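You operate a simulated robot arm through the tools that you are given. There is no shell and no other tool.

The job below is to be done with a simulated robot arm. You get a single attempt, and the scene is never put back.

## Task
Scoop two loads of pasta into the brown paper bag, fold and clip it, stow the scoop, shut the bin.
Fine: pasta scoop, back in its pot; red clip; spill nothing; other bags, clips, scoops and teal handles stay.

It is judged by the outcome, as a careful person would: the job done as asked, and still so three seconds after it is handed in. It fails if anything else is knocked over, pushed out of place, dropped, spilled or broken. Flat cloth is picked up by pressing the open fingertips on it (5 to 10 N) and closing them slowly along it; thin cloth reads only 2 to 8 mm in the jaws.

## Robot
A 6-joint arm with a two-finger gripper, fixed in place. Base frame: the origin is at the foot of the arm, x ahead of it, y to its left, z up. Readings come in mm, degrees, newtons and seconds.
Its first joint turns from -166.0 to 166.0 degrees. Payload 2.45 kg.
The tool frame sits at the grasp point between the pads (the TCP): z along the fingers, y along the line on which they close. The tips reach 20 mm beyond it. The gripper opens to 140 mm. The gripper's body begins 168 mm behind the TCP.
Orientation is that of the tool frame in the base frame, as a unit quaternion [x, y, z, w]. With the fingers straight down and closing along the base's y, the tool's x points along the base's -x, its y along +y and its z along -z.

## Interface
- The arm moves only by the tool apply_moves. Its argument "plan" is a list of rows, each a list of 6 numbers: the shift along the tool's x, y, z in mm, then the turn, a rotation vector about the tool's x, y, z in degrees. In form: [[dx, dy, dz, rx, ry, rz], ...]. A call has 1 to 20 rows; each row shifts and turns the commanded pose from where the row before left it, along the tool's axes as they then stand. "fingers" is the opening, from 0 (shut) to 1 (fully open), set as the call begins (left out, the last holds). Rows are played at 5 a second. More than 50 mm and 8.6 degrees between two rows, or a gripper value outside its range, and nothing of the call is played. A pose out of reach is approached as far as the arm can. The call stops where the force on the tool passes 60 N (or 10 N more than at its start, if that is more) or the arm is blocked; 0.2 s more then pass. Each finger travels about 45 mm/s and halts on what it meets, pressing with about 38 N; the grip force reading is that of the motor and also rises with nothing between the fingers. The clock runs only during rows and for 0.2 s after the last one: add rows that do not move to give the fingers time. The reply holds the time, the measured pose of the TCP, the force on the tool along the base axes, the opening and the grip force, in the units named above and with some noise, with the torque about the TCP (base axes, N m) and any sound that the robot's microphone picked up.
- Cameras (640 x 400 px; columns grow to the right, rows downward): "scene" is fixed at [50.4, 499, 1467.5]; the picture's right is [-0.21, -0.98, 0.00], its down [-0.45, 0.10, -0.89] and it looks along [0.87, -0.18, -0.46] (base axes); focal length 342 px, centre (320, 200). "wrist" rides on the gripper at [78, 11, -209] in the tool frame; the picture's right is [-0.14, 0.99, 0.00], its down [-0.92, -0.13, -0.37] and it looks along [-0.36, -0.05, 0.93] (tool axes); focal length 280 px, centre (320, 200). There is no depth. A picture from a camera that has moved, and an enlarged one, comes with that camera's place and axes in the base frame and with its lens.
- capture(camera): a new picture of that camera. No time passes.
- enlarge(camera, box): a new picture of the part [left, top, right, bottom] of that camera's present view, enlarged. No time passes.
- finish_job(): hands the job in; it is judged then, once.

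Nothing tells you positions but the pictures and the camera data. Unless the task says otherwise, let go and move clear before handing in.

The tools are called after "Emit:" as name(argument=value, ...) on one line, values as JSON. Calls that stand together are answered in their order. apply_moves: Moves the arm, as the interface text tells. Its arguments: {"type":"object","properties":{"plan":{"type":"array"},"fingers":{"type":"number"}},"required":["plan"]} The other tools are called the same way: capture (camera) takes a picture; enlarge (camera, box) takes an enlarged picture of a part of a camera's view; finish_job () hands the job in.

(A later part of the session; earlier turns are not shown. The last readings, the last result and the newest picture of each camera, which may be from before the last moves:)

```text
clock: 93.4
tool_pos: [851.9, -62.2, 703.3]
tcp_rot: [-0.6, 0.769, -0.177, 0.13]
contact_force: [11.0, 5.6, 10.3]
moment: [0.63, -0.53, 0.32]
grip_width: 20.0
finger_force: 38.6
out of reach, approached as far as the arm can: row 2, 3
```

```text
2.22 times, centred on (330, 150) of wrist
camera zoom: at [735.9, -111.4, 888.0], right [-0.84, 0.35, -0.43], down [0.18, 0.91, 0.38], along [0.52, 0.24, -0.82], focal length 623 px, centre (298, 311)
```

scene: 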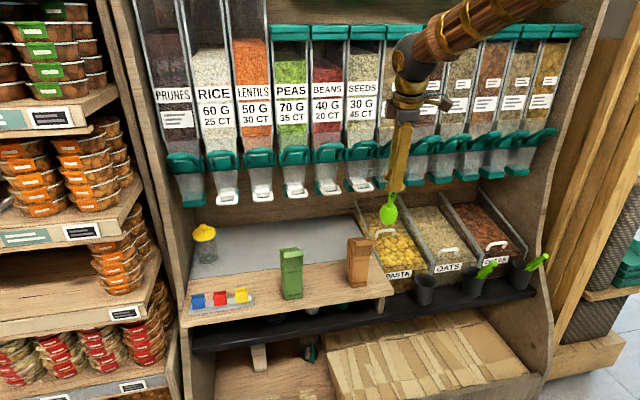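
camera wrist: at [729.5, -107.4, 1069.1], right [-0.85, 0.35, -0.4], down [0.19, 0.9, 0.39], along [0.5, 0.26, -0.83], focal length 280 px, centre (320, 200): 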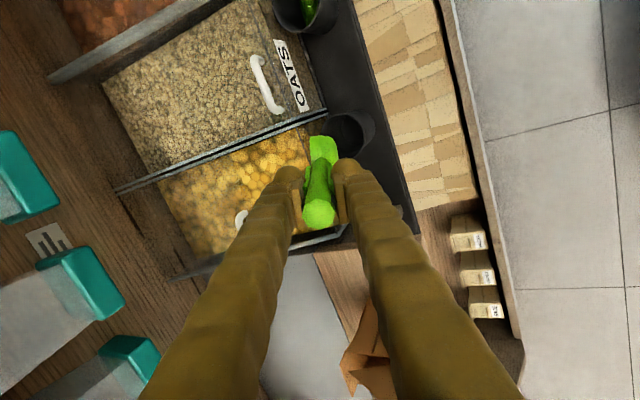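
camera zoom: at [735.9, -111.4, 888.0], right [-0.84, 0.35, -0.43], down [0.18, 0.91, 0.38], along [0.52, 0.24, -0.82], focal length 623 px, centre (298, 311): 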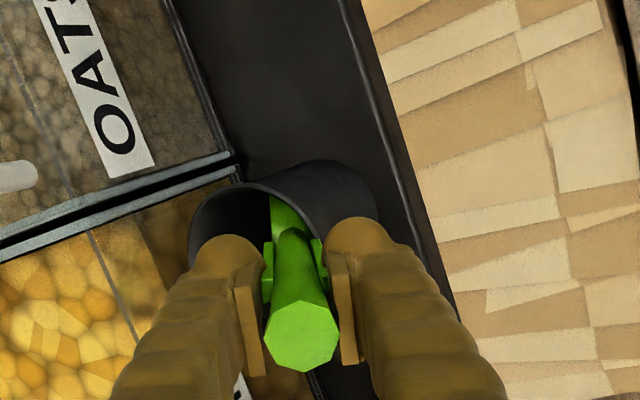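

It's now resting on the near rim. I'll relieve the load slightly, then open.

Emit:
apply_moves(plan=[[0.5, -2, -1, 0, 0, 0], [0, 0, 0, 0, 0, 0]])

Emit:
apply_moves(plan=[[0, 0, 0, 0, 0, 0], [0, 0, 0, 0, 0, 0], [0, 0, 0, 0, 0, 0], [0, 0, 0, 0, 0, 0]], fingers=0.4)

Emit:
enlarge(camera="wrist", box=[240, 60, 420, 240])

Emit:
enlarge(camera="scene", box=[400, 220, 470, 310])

```text
clock: 94.0
tool_pos: [851.2, -63.3, 702.2]
tcp_rot: [-0.601, 0.766, -0.184, 0.137]
contact_force: [11.0, 8.0, 4.2]
moment: [0.62, -0.3, 0.39]
grip_width: 19.9
finger_force: 37.9
```

```text
clock: 95.0
tool_pos: [851.5, -64.6, 702.7]
tcp_rot: [-0.6, 0.766, -0.184, 0.137]
contact_force: [0.4, -0.2, -0.3]
moment: [-0.03, 0.0, -0.01]
grip_width: 55.9
finger_force: 0.0
```

```text
2.22 times, centred on (330, 150) of wrist
camera zoom: at [732.0, -113.0, 885.8], right [-0.83, 0.34, -0.44], down [0.18, 0.91, 0.38], along [0.53, 0.23, -0.81], focal length 623 px, centre (298, 311)
```

zoom: 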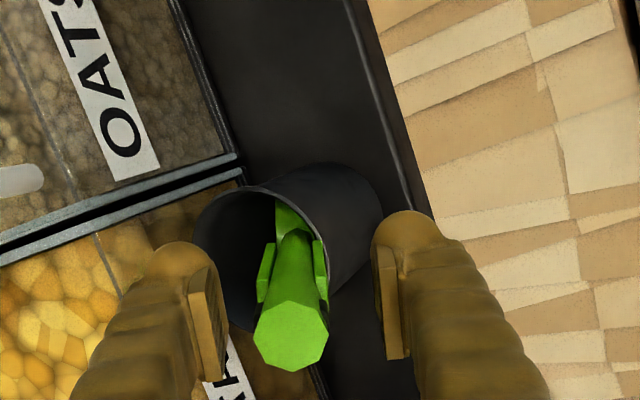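

```text
4.44 times, centred on (435, 265) of scene
camera zoom: at [50.4, 499.0, 1467.5], right [-0.21, -0.98, 0.0], down [-0.45, 0.1, -0.89], along [0.87, -0.18, -0.46], focal length 1519 px, centre (-191, -89)
```

zoom: 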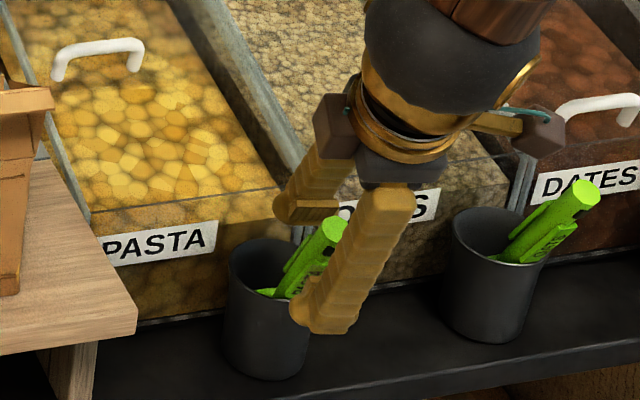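

The scoop is back in its pot, leaning as it was. I'll retract along the handle axis.

Emit:
apply_moves(plan=[[0, 0, -20, 0, 0, 0], [0, 0, -30, 0, 0, 0], [0, 0, -35, 0, 0, 0], [0, 0, -40, 0, 0, 0], [0, 0, -40, 0, 0, 0], [0, 0, 0, 0, 0, 0]])

Emit:
capture(camera="wrist")

Emit:
capture(camera="scene")

Emit:
enlarge(camera="scene", box=[340, 180, 480, 310])

```text
clock: 96.4
tool_pos: [780.7, -45.4, 849.7]
tcp_rot: [-0.6, 0.763, -0.188, 0.149]
contact_force: [-0.4, 0.7, 0.2]
moment: [-0.06, -0.02, 0.0]
grip_width: 56.0
finger_force: 0.1
```

```text
taken
camera wrist: at [656.3, -96.6, 1028.9], right [-0.82, 0.34, -0.46], down [0.16, 0.91, 0.39], along [0.55, 0.24, -0.8], focal length 280 px, centre (320, 200)
```

wrist: 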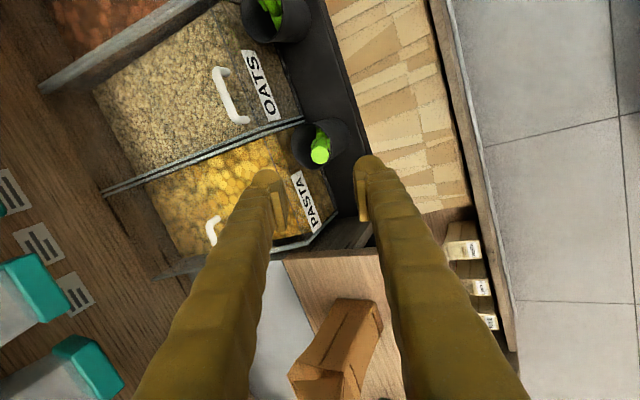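

```text
taken
```

scene: 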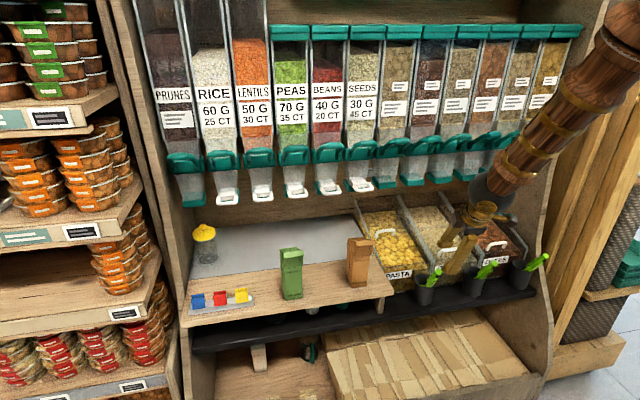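

```text
3.08 times, centred on (410, 245) of scene
camera zoom: at [50.4, 499.0, 1467.5], right [-0.21, -0.98, 0.0], down [-0.45, 0.1, -0.89], along [0.87, -0.18, -0.46], focal length 1051 px, centre (43, 62)
```

zoom: 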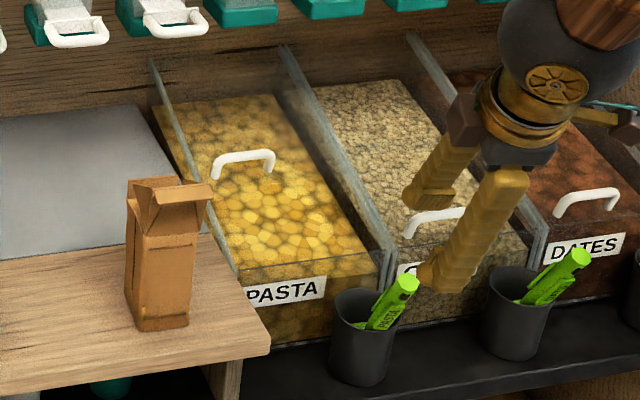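

The scoop is stowed and its pot is in place. Next I'll shut the bin by gripping the lid handle bar and pulling the lid forward. I'll move the wrist camera in to locate the bar precisely.

Emit:
apply_moves(plan=[[-29.7, -17.7, -4.8, 0, 0, 0], [-29.7, -17.7, -4.8, 0, 0, 0], [-29.7, -17.7, -4.8, 0, 0, 0], [-29.7, -17.7, -4.8, 0, 0, 0], [0, 0, 0, 8, 0, 0], [0, 0, 0, 8, 0, 0], [0, 0, 0, 8, 0, 0], [0, 0, 0, 8, 0, 0], [0, 0, 0, 0, 0, 0]], fingers=0.35)

Emit:
capture(camera="wrist")

Emit:
enlarge(camera="wrist", box=[200, 80, 440, 260])

```text
clock: 98.4
tool_pos: [856.8, 49.0, 899.3]
tcp_rot: [-0.546, 0.699, -0.371, 0.276]
contact_force: [-0.3, -0.1, 0.6]
moment: [-0.04, 0.03, -0.01]
grip_width: 49.1
finger_force: 0.0
out of reach, approached as far as the arm can: row 6
```

```text
taken
camera wrist: at [665.0, 21.6, 1011.5], right [-0.52, 0.26, -0.81], down [0.01, 0.95, 0.3], along [0.85, 0.14, -0.5], focal length 280 px, centre (320, 200)
```

wrist: 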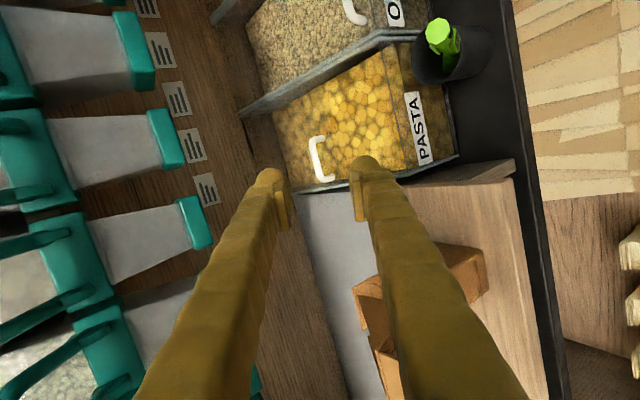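

```text
2.22 times, centred on (320, 170) of wrist
camera zoom: at [665.0, 21.6, 1011.5], right [-0.52, 0.26, -0.81], down [0.01, 0.95, 0.3], along [0.85, 0.14, -0.5], focal length 623 px, centre (320, 267)
```

zoom: 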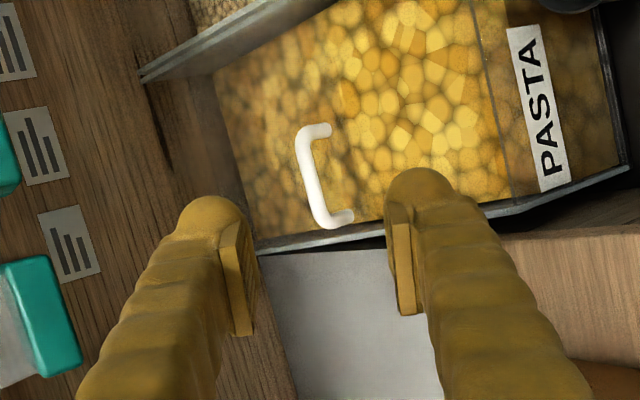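

The handle bar is at about (1076, 27, 757), some 27 mm above the lid. I'll approach to a 60 mm stand-off with a narrow opening and the roll corrected so the fingers straddle the bar squarely.

Emit:
apply_moves(plan=[[0, 0, 0, 0, 0, -7.6], [-5.9, -2.2, 33.3, 0, 0, 0], [-5.9, -2.2, 33.3, 0, 0, 0], [-5.9, -2.2, 33.3, 0, 0, 0], [-5.9, -2.2, 33.3, 0, 0, 0], [-5.9, -2.2, 33.3, 0, 0, 0], [-5.9, -2.2, 33.3, 0, 0, 0], [0, 0, 0, 0, 0, 0]], fingers=0.2)

Emit:
capture(camera="wrist")

Emit:
enlarge(camera="wrist", box=[230, 100, 410, 235])

Emit:
enlarge(camera="scene", box=[350, 160, 450, 270])

```text
clock: 100.2
tool_pos: [1026.9, 40.2, 788.6]
tcp_rot: [-0.591, 0.662, -0.388, 0.249]
contact_force: [0.0, -1.0, 0.0]
moment: [0.02, -0.01, 0.01]
grip_width: 28.0
finger_force: 0.1
```

```text
taken
camera wrist: at [841.4, 10.8, 911.5], right [-0.56, 0.13, -0.82], down [-0.05, 0.98, 0.2], along [0.83, 0.15, -0.54], focal length 280 px, centre (320, 200)
```

wrist: 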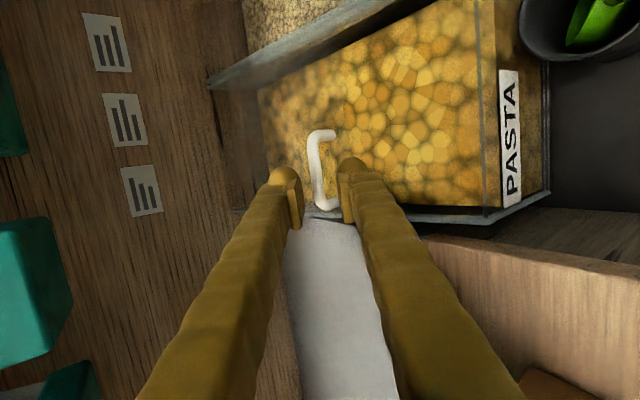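

```text
2.96 times, centred on (320, 168) of wrist
camera zoom: at [841.4, 10.8, 911.5], right [-0.56, 0.13, -0.82], down [-0.05, 0.98, 0.2], along [0.83, 0.15, -0.54], focal length 831 px, centre (320, 296)
```

zoom: 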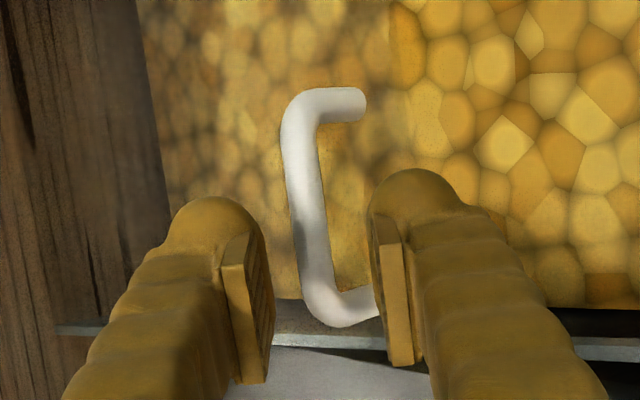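

```text
3.64 times, centred on (400, 215) of scene
camera zoom: at [50.4, 499.0, 1467.5], right [-0.21, -0.98, 0.0], down [-0.45, 0.1, -0.89], along [0.87, -0.18, -0.46], focal length 1243 px, centre (29, 146)
```

zoom: 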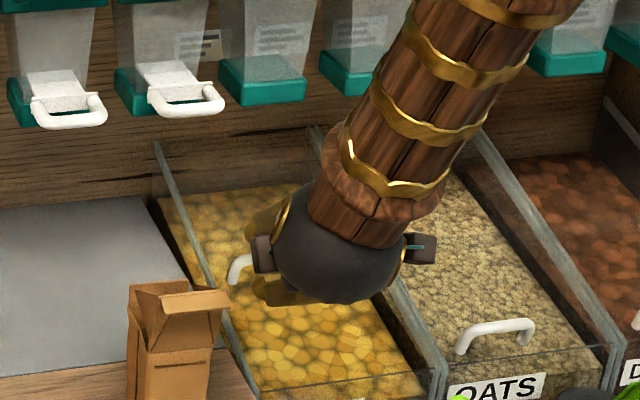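

The view is clear: the bar sits 3 mm above the tool axis, about 60 mm ahead. I'll advance 47 mm, with a slight upward offset to keep the lower finger off the lid.

Emit:
apply_moves(plan=[[0, -3.2, 0, 0, 0, 0], [0, -3.2, 12, 0, 0, 0], [0, 0, 12, 0, 0, 0], [0, 0, 12, 0, 0, 0], [0, 0, 11, 0, 0, 0], [0, 0, 0, 0, 0, 0]])

Emit:
enlarge(camera="wrist", box=[230, 100, 410, 235])

Emit:
enlarge(camera="scene", box=[350, 160, 450, 270])

```text
clock: 101.6
tool_pos: [1068.3, 29.9, 767.9]
tcp_rot: [-0.592, 0.662, -0.387, 0.249]
contact_force: [0.0, 1.2, 0.1]
moment: [0.03, 0.0, 0.01]
grip_width: 28.0
finger_force: 0.1
```

```text
2.96 times, centred on (320, 168) of wrist
camera zoom: at [881.9, -1.1, 889.8], right [-0.56, 0.13, -0.82], down [-0.05, 0.98, 0.2], along [0.83, 0.15, -0.54], focal length 831 px, centre (320, 296)
```

zoom: 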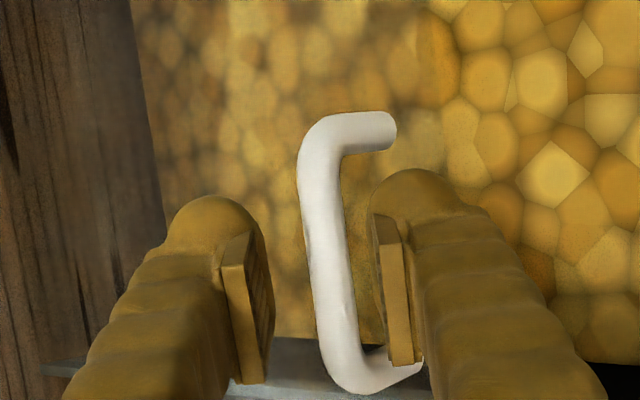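

```text
3.64 times, centred on (400, 215) of scene
camera zoom: at [50.4, 499.0, 1467.5], right [-0.21, -0.98, 0.0], down [-0.45, 0.1, -0.89], along [0.87, -0.18, -0.46], focal length 1243 px, centre (29, 146)
```

zoom: 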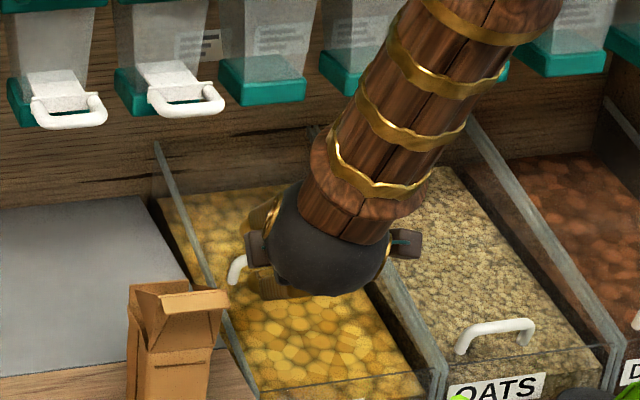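

The bar is between the finger pads. Closing.

Emit:
apply_moves(plan=[[0, 0, 0, 0, 0, 0], [0, 0, 0, 0, 0, 0], [0, 0, 0, 0, 0, 0], [0, 0, 0, 0, 0, 0]], fingers=0.0)

Emit:
enlarge(camera="wrist", box=[230, 100, 410, 235])

```text
clock: 102.6
tool_pos: [1065.9, 28.6, 765.7]
tcp_rot: [-0.591, 0.663, -0.387, 0.249]
contact_force: [-23.7, -2.8, -29.7]
moment: [0.24, 0.38, -0.29]
grip_width: 10.8
finger_force: 38.3
```

```text
2.96 times, centred on (320, 168) of wrist
camera zoom: at [880.8, -1.1, 887.8], right [-0.56, 0.13, -0.82], down [-0.05, 0.98, 0.2], along [0.83, 0.15, -0.54], focal length 831 px, centre (320, 296)
```

zoom: 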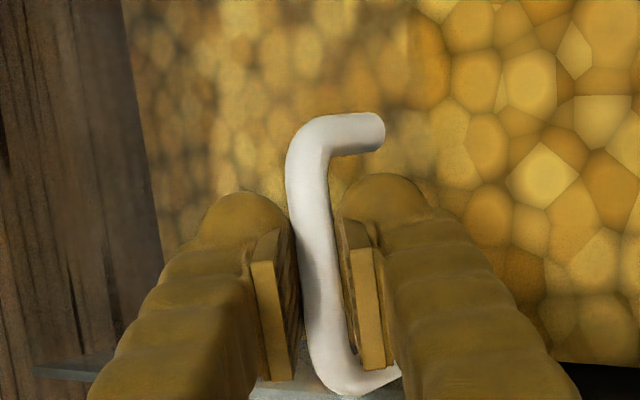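

Bar gripped, with some preload from the offset. I'll relieve that and start pulling along the slope toward the front.

Emit:
apply_moves(plan=[[0, 3, 0, 0, 0, 0], [0.7, 4, -3, 0, 0, 0], [0.7, 4, -3, 0, 0, 0], [0, 0, 0, 0, 0, 0]])

Emit:
enlarge(camera="wrist", box=[230, 100, 410, 235])

```text
clock: 103.6
tool_pos: [1059.4, 29.1, 765.2]
tcp_rot: [-0.59, 0.662, -0.389, 0.25]
contact_force: [4.3, -20.9, -13.0]
moment: [0.13, 0.08, -0.32]
grip_width: 10.8
finger_force: 38.2
```

```text
2.96 times, centred on (320, 168) of wrist
camera zoom: at [871.9, -0.8, 884.4], right [-0.56, 0.13, -0.82], down [-0.05, 0.98, 0.2], along [0.83, 0.15, -0.54], focal length 831 px, centre (320, 296)
```

zoom: 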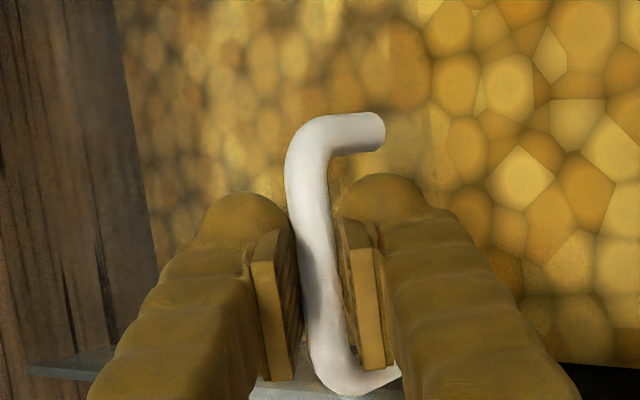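

The lid is moving. There are small side and vertical loads, so I'll correct those while continuing to pull.

Emit:
apply_moves(plan=[[1.6, 0.8, 0.6, 0, 0, 0], [0.7, 4, -3, 0, 0, 0], [0.7, 4, -3, 0, 0, 0], [0.7, 4, -3, 0, 0, 0], [0.7, 4, -3, 0, 0, 0], [0, 0, 0, 0, 0, 0]])

```text
clock: 105.0
tool_pos: [1038.7, 30.0, 756.8]
tcp_rot: [-0.592, 0.66, -0.389, 0.249]
contact_force: [-7.9, -0.4, 27.8]
moment: [0.24, -0.18, -0.19]
grip_width: 10.9
finger_force: 37.6
```

Emit:
apply_moves(plan=[[0, -1.6, -1.2, 0, 0, 0], [0.7, 3.7, -3.26, 0, 0, 0], [0.7, 3.7, -3.26, 0, 0, 0], [0.7, 3.7, -3.26, 0, 0, 0], [0.7, 3.7, -3.26, 0, 0, 0], [0, 0, 0, 0, 0, 0]])

```text
clock: 106.4
tool_pos: [1017.5, 29.2, 752.7]
tcp_rot: [-0.592, 0.662, -0.386, 0.249]
contact_force: [5.9, 8.3, -27.4]
moment: [0.36, 0.16, -0.15]
grip_width: 10.7
finger_force: 38.0
```

Emit:
apply_moves(plan=[[0.5, 1.5, 1.1, 0, 0, 0], [0.7, 3.9, -3.06, 0, 0, 0], [0.7, 3.9, -3.06, 0, 0, 0], [0.7, 3.9, -3.06, 0, 0, 0], [0.7, 3.9, -3.06, 0, 0, 0], [0, 0, 0, 0, 0, 0]])

Emit:
capture(camera="wrist")

```text
clock: 107.8
tool_pos: [999.0, 29.4, 746.9]
tcp_rot: [-0.591, 0.661, -0.388, 0.25]
contact_force: [6.6, 21.6, -20.0]
moment: [0.42, 0.12, 0.08]
grip_width: 10.7
finger_force: 37.9
```

```text
taken
camera wrist: at [812.3, -1.8, 868.2], right [-0.56, 0.13, -0.82], down [-0.05, 0.98, 0.2], along [0.83, 0.15, -0.54], focal length 280 px, centre (320, 200)
```

wrist: 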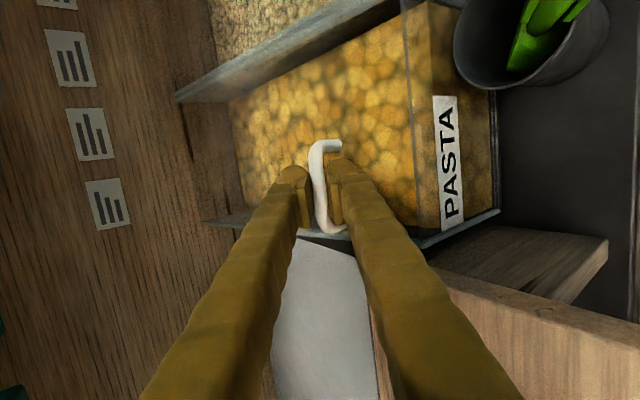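

Emit:
apply_moves(plan=[[-1.5, 1.3, 0.9, 0, 0, 0], [0.6, 3.95, -3.0, 0, 0, 0], [0.6, 3.95, -3.0, 0, 0, 0], [0.6, 3.95, -3.0, 0, 0, 0], [0.6, 3.95, -3.0, 0, 0, 0], [0, 0, 0, 0, 0, 0]])

```text
clock: 109.2
tool_pos: [979.1, 28.4, 741.5]
tcp_rot: [-0.59, 0.662, -0.389, 0.248]
contact_force: [-6.3, -4.5, 27.4]
moment: [0.2, -0.2, -0.22]
grip_width: 10.9
finger_force: 38.0
```

Emit:
apply_moves(plan=[[0, -1.0, -0.7, 0, 0, 0], [0.7, 3.9, -3.06, 0, 0, 0], [0.7, 3.9, -3.06, 0, 0, 0], [0.7, 3.9, -3.06, 0, 0, 0], [0, 0, 0, 0, 0, 0]])

Emit:
capture(camera="wrist")

```text
clock: 110.4
tool_pos: [964.5, 27.9, 737.3]
tcp_rot: [-0.591, 0.662, -0.388, 0.249]
contact_force: [-0.4, -28.9, 3.9]
moment: [0.0, 0.01, -0.46]
grip_width: 10.8
finger_force: 38.0
```

```text
taken
camera wrist: at [778.3, -1.4, 858.2], right [-0.56, 0.14, -0.82], down [-0.05, 0.98, 0.2], along [0.83, 0.15, -0.54], focal length 280 px, centre (320, 200)
```

wrist: 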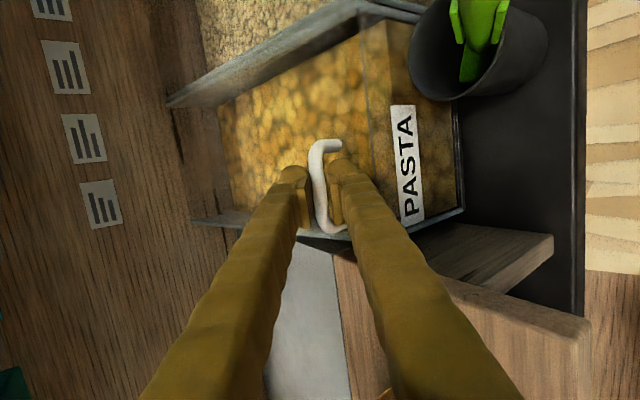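

Emit:
apply_moves(plan=[[2, 0, 0, 0, 0, 0], [0.7, 3.9, -3.06, 0, 0, 0], [0.7, 3.9, -3.06, 0, 0, 0], [0, 0, 0, 0, 0, 0]])

Emit:
enlarge(camera="scene", box=[350, 200, 480, 300])

```text
clock: 111.4
tool_pos: [953.9, 29.4, 734.1]
tcp_rot: [-0.592, 0.662, -0.387, 0.25]
contact_force: [4.0, 15.7, -18.8]
moment: [0.36, 0.13, -0.06]
grip_width: 10.9
finger_force: 38.2
```

```text
4.00 times, centred on (415, 250) of scene
camera zoom: at [50.4, 499.0, 1467.5], right [-0.21, -0.98, 0.0], down [-0.45, 0.1, -0.89], along [0.87, -0.18, -0.46], focal length 1367 px, centre (-60, 0)
```

zoom: 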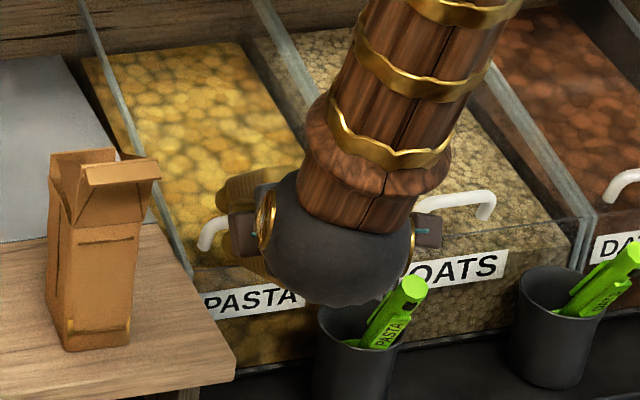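

Emit:
apply_moves(plan=[[-1.1, 1.1, 0.8, 0, 0, 0], [0.7, 3.9, -3.06, 0, 0, 0], [0.6, 3.1, -2.4, 0, 0, 0], [0, 0, 0, 0, 0, 0]])

Emit:
capture(camera="wrist")

```text
clock: 112.4
tool_pos: [946.6, 28.7, 732.2]
tcp_rot: [-0.592, 0.661, -0.388, 0.25]
contact_force: [1.2, 25.9, -1.3]
moment: [0.39, 0.04, 0.04]
grip_width: 10.9
finger_force: 37.8
```

```text
taken
camera wrist: at [760.3, -1.7, 853.0], right [-0.56, 0.13, -0.82], down [-0.05, 0.98, 0.2], along [0.83, 0.15, -0.54], focal length 280 px, centre (320, 200)
```

wrist: 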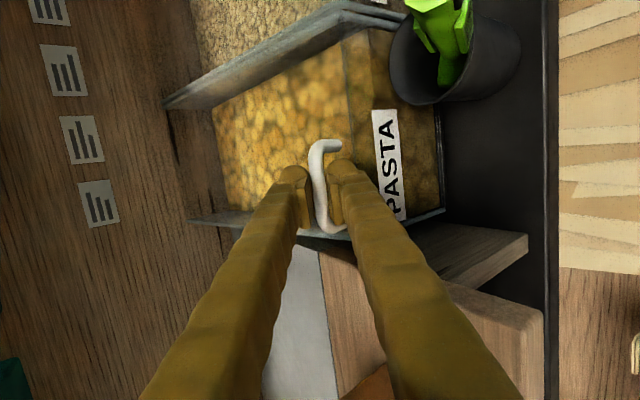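

Emit:
apply_moves(plan=[[-2, 0, 0, 0, 0, 0], [0.4, 2.3, -1.8, 0, 0, 0], [0.4, 2.3, -1.8, 0, 0, 0], [0, 0, 0, 0, 0, 0]])

Emit:
enlarge(camera="wrist", box=[150, 0, 450, 240])

```text
clock: 113.6
tool_pos: [943.8, 29.0, 732.9]
tcp_rot: [-0.589, 0.661, -0.39, 0.252]
contact_force: [2.2, 0.8, 0.4]
moment: [0.03, -0.03, -0.07]
grip_width: 10.8
finger_force: 38.0
stopped in row 4: the force on the tool passed its limit at 62 N (the readings are from after the stop); the commanded pose is now the measured one
```

```text
1.67 times, centred on (300, 120) of wrist
camera zoom: at [756.4, -0.8, 852.9], right [-0.55, 0.14, -0.82], down [-0.05, 0.98, 0.2], along [0.83, 0.15, -0.53], focal length 467 px, centre (353, 333)
```

zoom: 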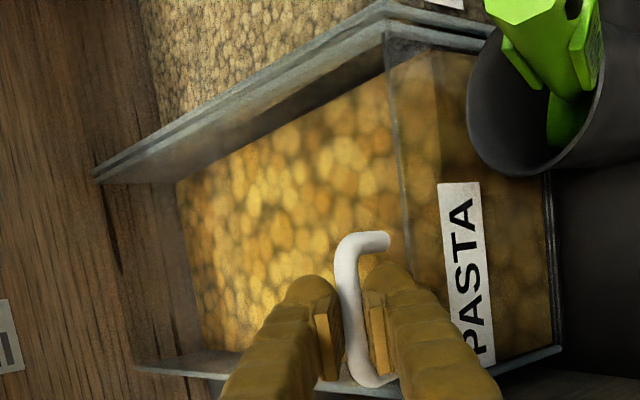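

The pull hit its end stop, so the lid is fully closed, flush with the front panel. I'll open slightly and back straight out.

Emit:
apply_moves(plan=[[0, 0, 0, 0, 0, 0], [0, 0, 0, 0, 0, 0], [0, 0, 0, 0, 0, 0]], fingers=0.15)

Emit:
apply_moves(plan=[[0, 0, -8, 0, 0, 0], [0, 0, -12, 0, 0, 0], [0, -3, -20, 0, 0, 0], [0, -10, -30, 0, 0, 0], [0, -10, -30, 0, 0, 0], [0, 0, 0, 0, 0, 0]])

Emit:
capture(camera="wrist")

Emit:
capture(camera="scene")

```text
clock: 114.4
tool_pos: [942.7, 30.1, 732.7]
tcp_rot: [-0.589, 0.661, -0.39, 0.252]
contact_force: [0.2, 0.3, 0.8]
moment: [-0.01, 0.01, -0.03]
grip_width: 20.6
finger_force: 0.0
```

```text
clock: 115.8
tool_pos: [877.0, 49.3, 809.4]
tcp_rot: [-0.589, 0.662, -0.39, 0.251]
contact_force: [0.0, 0.2, -0.5]
moment: [0.01, 0.0, 0.04]
grip_width: 21.2
finger_force: 0.0
```

```text
taken
camera wrist: at [690.2, 19.8, 929.6], right [-0.55, 0.13, -0.82], down [-0.05, 0.98, 0.2], along [0.83, 0.15, -0.53], focal length 280 px, centre (320, 200)
```

wrist: 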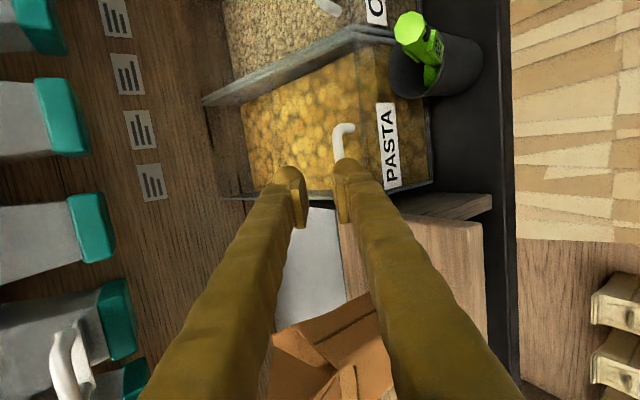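

```text
taken
```

scene: 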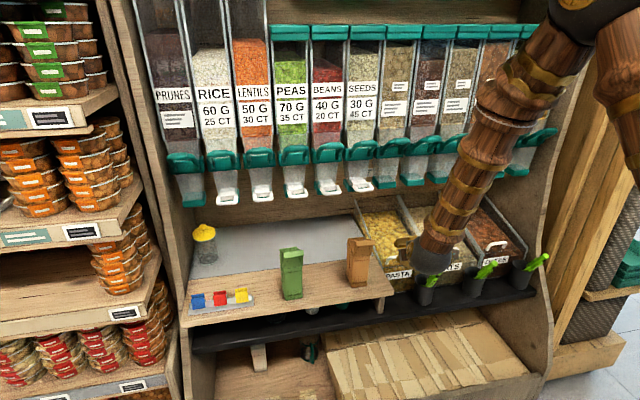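

The bin is shut, with its handle in line with its neighbours. Next I'll fold and clip the bag. I'll lift clear, bring the tool upright, and look at the bag and clips close up.

Emit:
apply_moves(plan=[[5.4, 17.5, -23.8, 0, 0, 0], [5.4, 17.5, -23.8, 0, 0, 0], [4.8, -30.5, -21.4, 0, 0, 0], [4.8, -30.5, -21.4, 0, 0, 0], [4.8, -30.5, -21.4, 0, 0, 0], [4.8, -30.5, -21.4, 0, 0, 0], [0, 0, 0, -8, 0, 0], [0, 0, 0, -8, 0, 0], [0, 0, 0, -8, 0, 0], [0, 0, 0, -8, 0, 0], [0, 0, 0, -8, 0, 0], [0, 0, 0, -8, 0, 0], [0, 0, 0, -7, 0, 0], [0, 0, 0, 0, 0, 0]], fingers=0.5)

Emit:
capture(camera="wrist")

```text
clock: 118.8
tool_pos: [817.9, 51.5, 959.4]
tcp_rot: [-0.64, 0.766, -0.041, -0.049]
contact_force: [0.7, 0.3, -0.2]
moment: [0.01, 0.02, 0.0]
grip_width: 70.0
finger_force: 0.0
```

```text
taken
camera wrist: at [796.8, 3.9, 1176.2], right [-0.95, 0.31, -0.02], down [0.3, 0.92, 0.25], along [0.09, 0.23, -0.97], focal length 280 px, centre (320, 200)
```

wrist: 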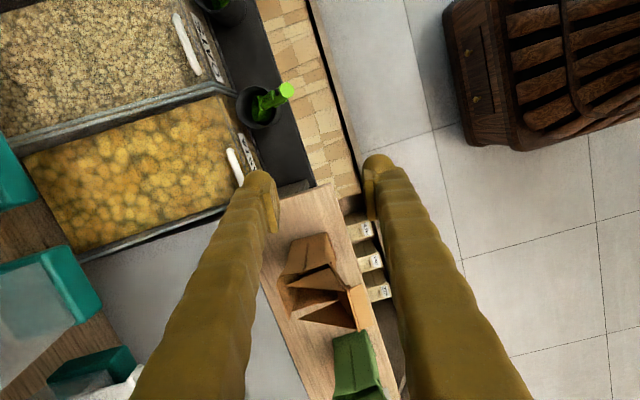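

Emit:
enlarge(camera="wrist", box=[255, 215, 405, 345])

Emit:
enlarge(camera="scene", box=[270, 225, 400, 310])

Emit:
enlarge(camera="scene", box=[185, 280, 265, 325])

Emit:
enlarge(camera="scene", box=[340, 230, 390, 290])

```text
3.08 times, centred on (330, 280) of wrist
camera zoom: at [796.8, 3.9, 1176.2], right [-0.95, 0.31, -0.02], down [0.3, 0.92, 0.25], along [0.09, 0.23, -0.97], focal length 863 px, centre (289, -46)
```

zoom: 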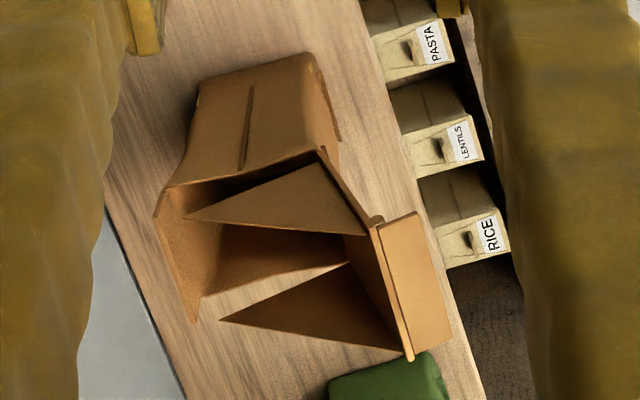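

```text
4.71 times, centred on (335, 268) of scene
camera zoom: at [50.4, 499.0, 1467.5], right [-0.21, -0.98, 0.0], down [-0.45, 0.1, -0.89], along [0.87, -0.18, -0.46], focal length 1608 px, centre (249, -118)
```

zoom: 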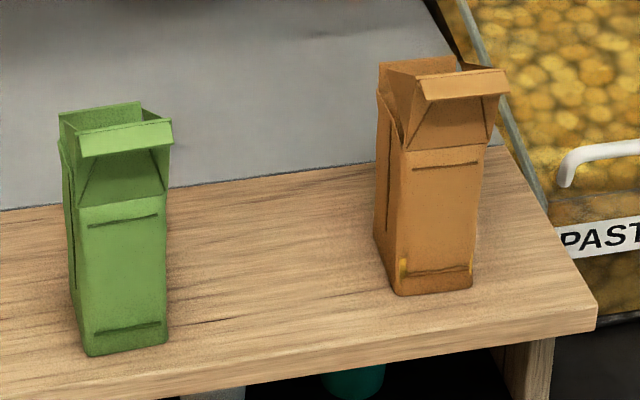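

```text
8.00 times, centred on (225, 302) of scene
camera zoom: at [50.4, 499.0, 1467.5], right [-0.21, -0.98, 0.0], down [-0.45, 0.1, -0.89], along [0.87, -0.18, -0.46], focal length 2734 px, centre (1080, -620)
```

zoom: 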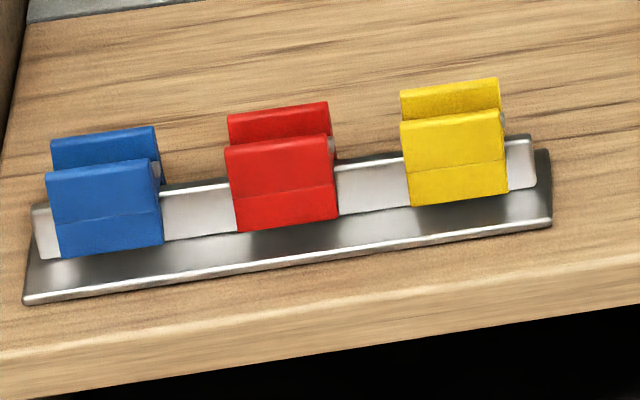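

```text
6.67 times, centred on (365, 260) of scene
camera zoom: at [50.4, 499.0, 1467.5], right [-0.21, -0.98, 0.0], down [-0.45, 0.1, -0.89], along [0.87, -0.18, -0.46], focal length 2278 px, centre (20, -200)
```

zoom: 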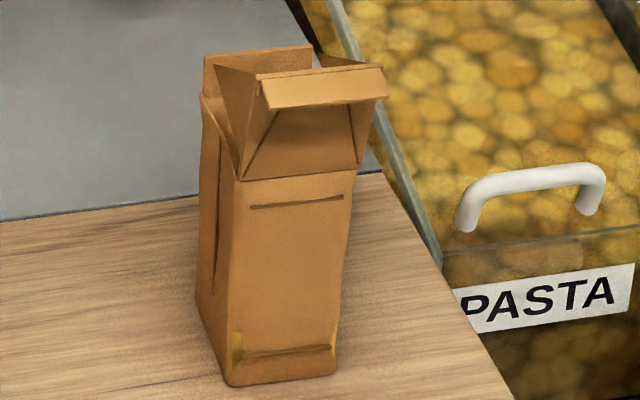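

The bag has a front flap, hinged at about (848, 831), leaning out to a lip near (826, 903). Its outward strip will stand up beside the back panel once the flap is folded over. I'll close the fingers and approach level from the robot side, to push the flap over gently from beneath the strip.

Emit:
apply_moves(plan=[[0, 0, 0, 0.3, -3.6, -5.05], [0, 0, 0, 0.3, -3.6, -5.05], [-37.4, 14.5, 0, 0, 0, 0], [-37.4, 14.5, 0, 0, 0, 0], [-37.4, 14.5, 0, 0, 0, 0], [-37.4, 14.5, 0, 0, 0, 0], [0, 0, 0, 8, 0, 0], [0, 0, 0, 8, 0, 0], [0, 0, 0, 8, 0, 0], [0, 0, 0, 8, 0, 0], [0, 0, 0, 8, 0, 0], [0, 0, 0, 8, 0, 0], [0, 0, 0, 8, 0, 0], [0, 0, 0, 8, 0, 0], [0, 0, 0, 0, 0, 0]], fingers=0.0)

Emit:
capture(camera="wrist")

Emit:
capture(camera="scene")

```text
clock: 122.0
tool_pos: [759.7, 192.4, 955.0]
tcp_rot: [-0.612, 0.617, -0.361, 0.34]
contact_force: [-0.2, 0.4, 0.2]
moment: [-0.05, -0.02, -0.02]
grip_width: 0.0
finger_force: 29.6
out of reach, approached as far as the arm can: row 12
```

```text
taken
camera wrist: at [571.2, 120.9, 1054.7], right [-0.5, 0.13, -0.86], down [-0.23, 0.93, 0.28], along [0.83, 0.34, -0.44], focal length 280 px, centre (320, 200)
```

wrist: 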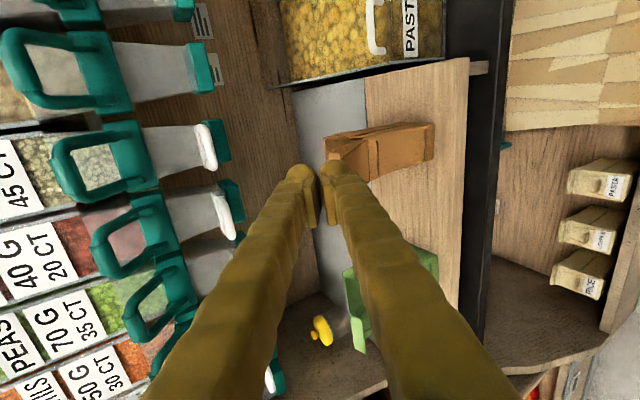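

```text
taken
```

scene: 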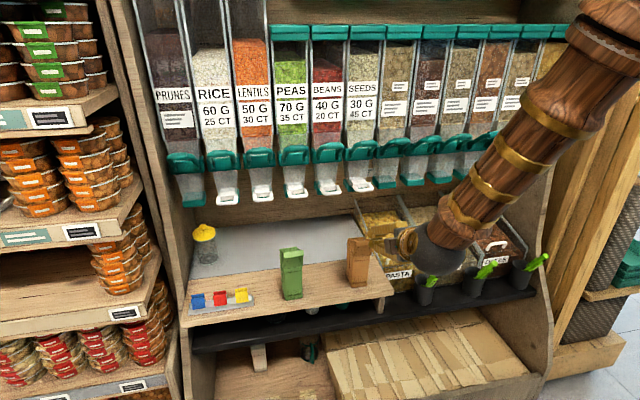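

Emit:
apply_moves(plan=[[-5.1, 29.3, 20.1, 0, 0, 0], [-5.1, 29.3, 20.1, 0, 0, 0], [0, 0, 0, 3, 0, 0], [0, 0, 0, 2.7, 0, 0], [0, 0, 0, 0, 0, 0]])

Emit:
capture(camera="wrist")

Emit:
enlarge(camera="wrist", box=[260, 80, 460, 240])

Emit:
enlarge(camera="scene", box=[320, 210, 420, 290])

```text
clock: 123.2
tool_pos: [763.6, 198.6, 885.3]
tcp_rot: [-0.594, 0.598, -0.392, 0.369]
contact_force: [0.5, 0.0, 0.0]
moment: [-0.04, 0.05, 0.01]
grip_width: 0.1
finger_force: 29.0
```

```text
taken
camera wrist: at [567.7, 128.3, 965.3], right [-0.41, 0.12, -0.9], down [-0.26, 0.93, 0.25], along [0.87, 0.34, -0.35], focal length 280 px, centre (320, 200)
```

wrist: 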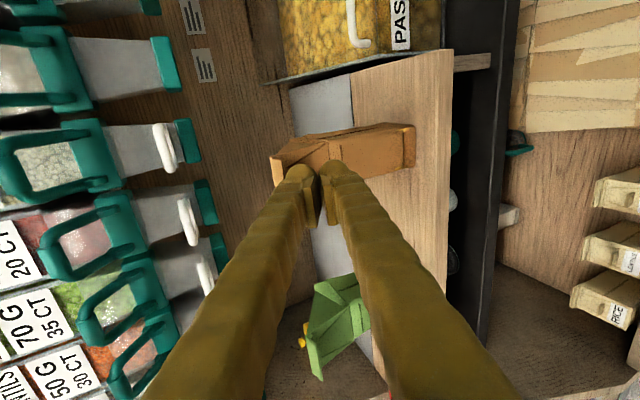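

```text
2.50 times, centred on (360, 160) of wrist
camera zoom: at [567.7, 128.3, 965.3], right [-0.41, 0.12, -0.9], down [-0.26, 0.93, 0.25], along [0.87, 0.34, -0.35], focal length 701 px, centre (220, 300)
```

zoom: 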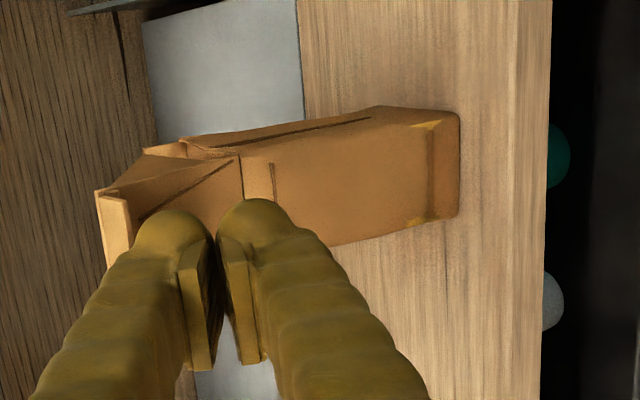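

```text
5.00 times, centred on (370, 250) of scene
camera zoom: at [50.4, 499.0, 1467.5], right [-0.21, -0.98, 0.0], down [-0.45, 0.1, -0.89], along [0.87, -0.18, -0.46], focal length 1709 px, centre (70, -50)
```

zoom: 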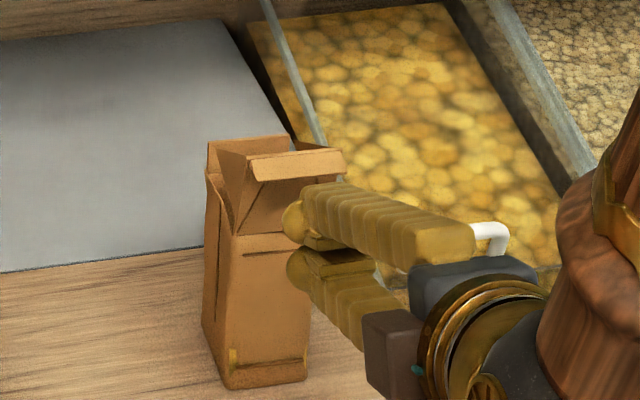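

The fingers are in front of the flap, just below the strip. I'll advance to near contact and check.

Emit:
apply_moves(plan=[[-1.1, -1.7, 10.8, 0, 0, 0], [-1.1, -1.7, 10.8, 0, 0, 0], [-1.1, -1.7, 10.8, 0, 0, 0], [0, 0, 0, 0, 0, 0]])

Emit:
enlarge(camera="wrist", box=[260, 80, 460, 240])

Emit:
enlarge(camera="scene", box=[335, 225, 395, 275])

```text
clock: 124.2
tool_pos: [794.7, 201.6, 876.4]
tcp_rot: [-0.595, 0.598, -0.391, 0.368]
contact_force: [0.6, -0.3, -0.9]
moment: [-0.01, 0.0, 0.01]
grip_width: 0.2
finger_force: 28.6
```

```text
2.50 times, centred on (360, 160) of wrist
camera zoom: at [598.7, 131.3, 956.4], right [-0.42, 0.12, -0.9], down [-0.26, 0.93, 0.25], along [0.87, 0.34, -0.36], focal length 701 px, centre (220, 300)
```

zoom: 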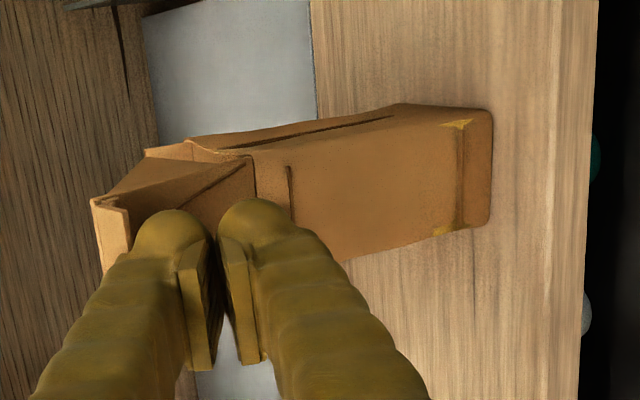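

```text
8.00 times, centred on (365, 250) of scene
camera zoom: at [50.4, 499.0, 1467.5], right [-0.21, -0.98, 0.0], down [-0.45, 0.1, -0.89], along [0.87, -0.18, -0.46], focal length 2734 px, centre (-40, -200)
```

zoom: 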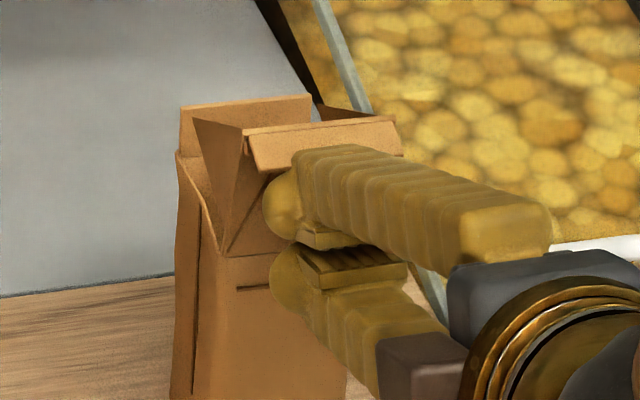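

Emit:
apply_moves(plan=[[-0.2, -2.7, 5.3, 0, 0, 0], [-0.2, -3.0, 5.2, 0, 0, 0], [-0.2, -3.0, 5.2, 0, 0, 0], [0, 0, 0, 0, 0, 0]])

Emit:
enlarge(camera="wrist", box=[260, 80, 460, 240])

Emit:
enlarge(camera="scene", box=[335, 225, 395, 275])

```text
clock: 125.2
tool_pos: [814.4, 204.1, 878.3]
tcp_rot: [-0.594, 0.599, -0.391, 0.368]
contact_force: [-1.0, 0.7, 0.0]
moment: [-0.03, -0.04, 0.01]
grip_width: 0.0
finger_force: 29.6
```

```text
2.50 times, centred on (360, 160) of wrist
camera zoom: at [617.5, 132.0, 957.9], right [-0.42, 0.12, -0.9], down [-0.26, 0.93, 0.25], along [0.87, 0.34, -0.36], focal length 701 px, centre (220, 300)
```

zoom: 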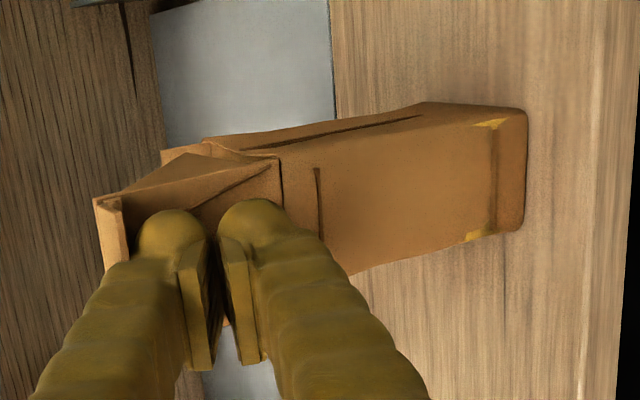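

```text
8.00 times, centred on (365, 250) of scene
camera zoom: at [50.4, 499.0, 1467.5], right [-0.21, -0.98, 0.0], down [-0.45, 0.1, -0.89], along [0.87, -0.18, -0.46], focal length 2734 px, centre (-40, -200)
```

zoom: 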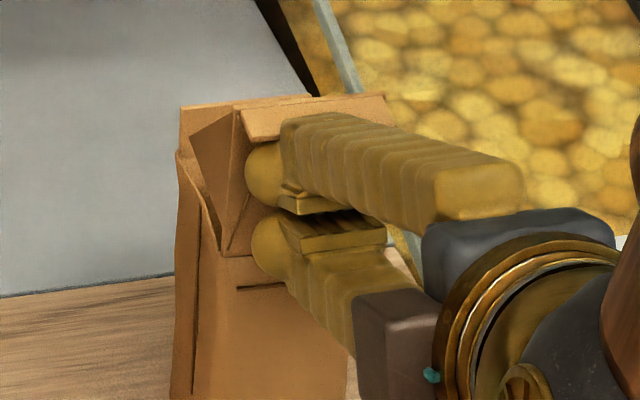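

The flap is folding over and the bag body isn't moving. Continuing along the arc.

Emit:
apply_moves(plan=[[0.5, -2.2, 4.8, 0, 0, 0], [0.5, -2.2, 4.8, 0, 0, 0], [0.3, -1.6, 5.1, 0, 0, 0], [0.3, -1.5, 5.0, 0, 0, 0], [0, 0, 0, 0, 0, 0]])

Emit:
enlarge(camera="wrist", box=[260, 80, 460, 240])

Emit:
enlarge(camera="scene", box=[335, 225, 395, 275])

```text
clock: 126.4
tool_pos: [835.9, 201.2, 876.8]
tcp_rot: [-0.594, 0.598, -0.392, 0.368]
contact_force: [0.2, 0.2, 0.1]
moment: [-0.01, 0.03, 0.01]
grip_width: 0.0
finger_force: 29.3
```

```text
2.50 times, centred on (360, 160) of wrist
camera zoom: at [638.4, 129.5, 956.1], right [-0.42, 0.12, -0.9], down [-0.26, 0.93, 0.25], along [0.87, 0.34, -0.36], focal length 701 px, centre (220, 300)
```

zoom: 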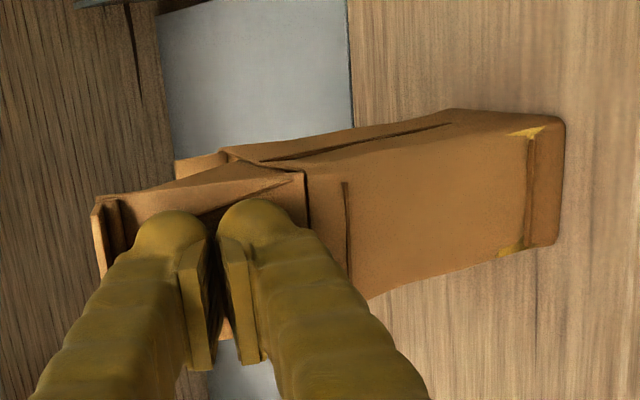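

```text
8.00 times, centred on (365, 250) of scene
camera zoom: at [50.4, 499.0, 1467.5], right [-0.21, -0.98, 0.0], down [-0.45, 0.1, -0.89], along [0.87, -0.18, -0.46], focal length 2734 px, centre (-40, -200)
```

zoom: 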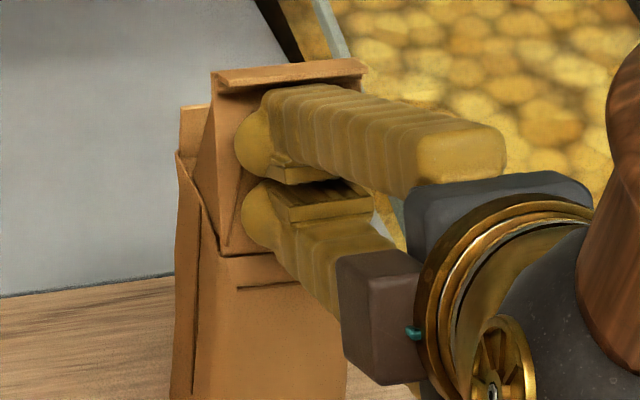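

Emit:
apply_moves(plan=[[0.2, -0.3, 5.1, 0, 0, 0], [0.2, -0.3, 5.1, 0, 0, 0], [0, -3.9, 1.8, 0, 0, 0], [0, -3.9, 1.8, 0, 0, 0], [0, 0, 0, 0, 0, 0]])

Emit:
enlarge(camera="wrist", box=[260, 80, 460, 240])

Emit:
enlarge(camera="scene", box=[335, 225, 395, 275])

```text
clock: 127.6
tool_pos: [850.6, 199.3, 878.7]
tcp_rot: [-0.595, 0.598, -0.391, 0.368]
contact_force: [0.2, -0.8, -0.4]
moment: [-0.01, 0.03, -0.02]
grip_width: 0.0
finger_force: 29.0
```

```text
2.50 times, centred on (360, 160) of wrist
camera zoom: at [653.9, 128.6, 957.6], right [-0.42, 0.12, -0.9], down [-0.26, 0.93, 0.25], along [0.87, 0.34, -0.36], focal length 701 px, centre (220, 300)
```

zoom: 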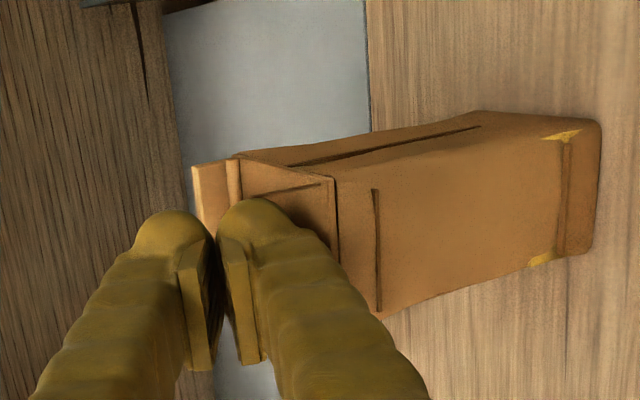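

```text
8.00 times, centred on (365, 250) of scene
camera zoom: at [50.4, 499.0, 1467.5], right [-0.21, -0.98, 0.0], down [-0.45, 0.1, -0.89], along [0.87, -0.18, -0.46], focal length 2734 px, centre (-40, -200)
```

zoom: 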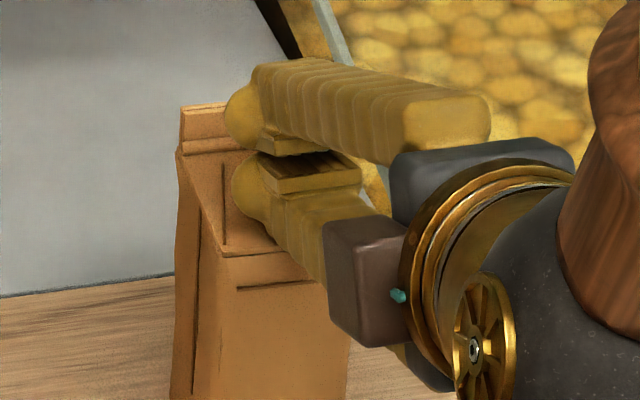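

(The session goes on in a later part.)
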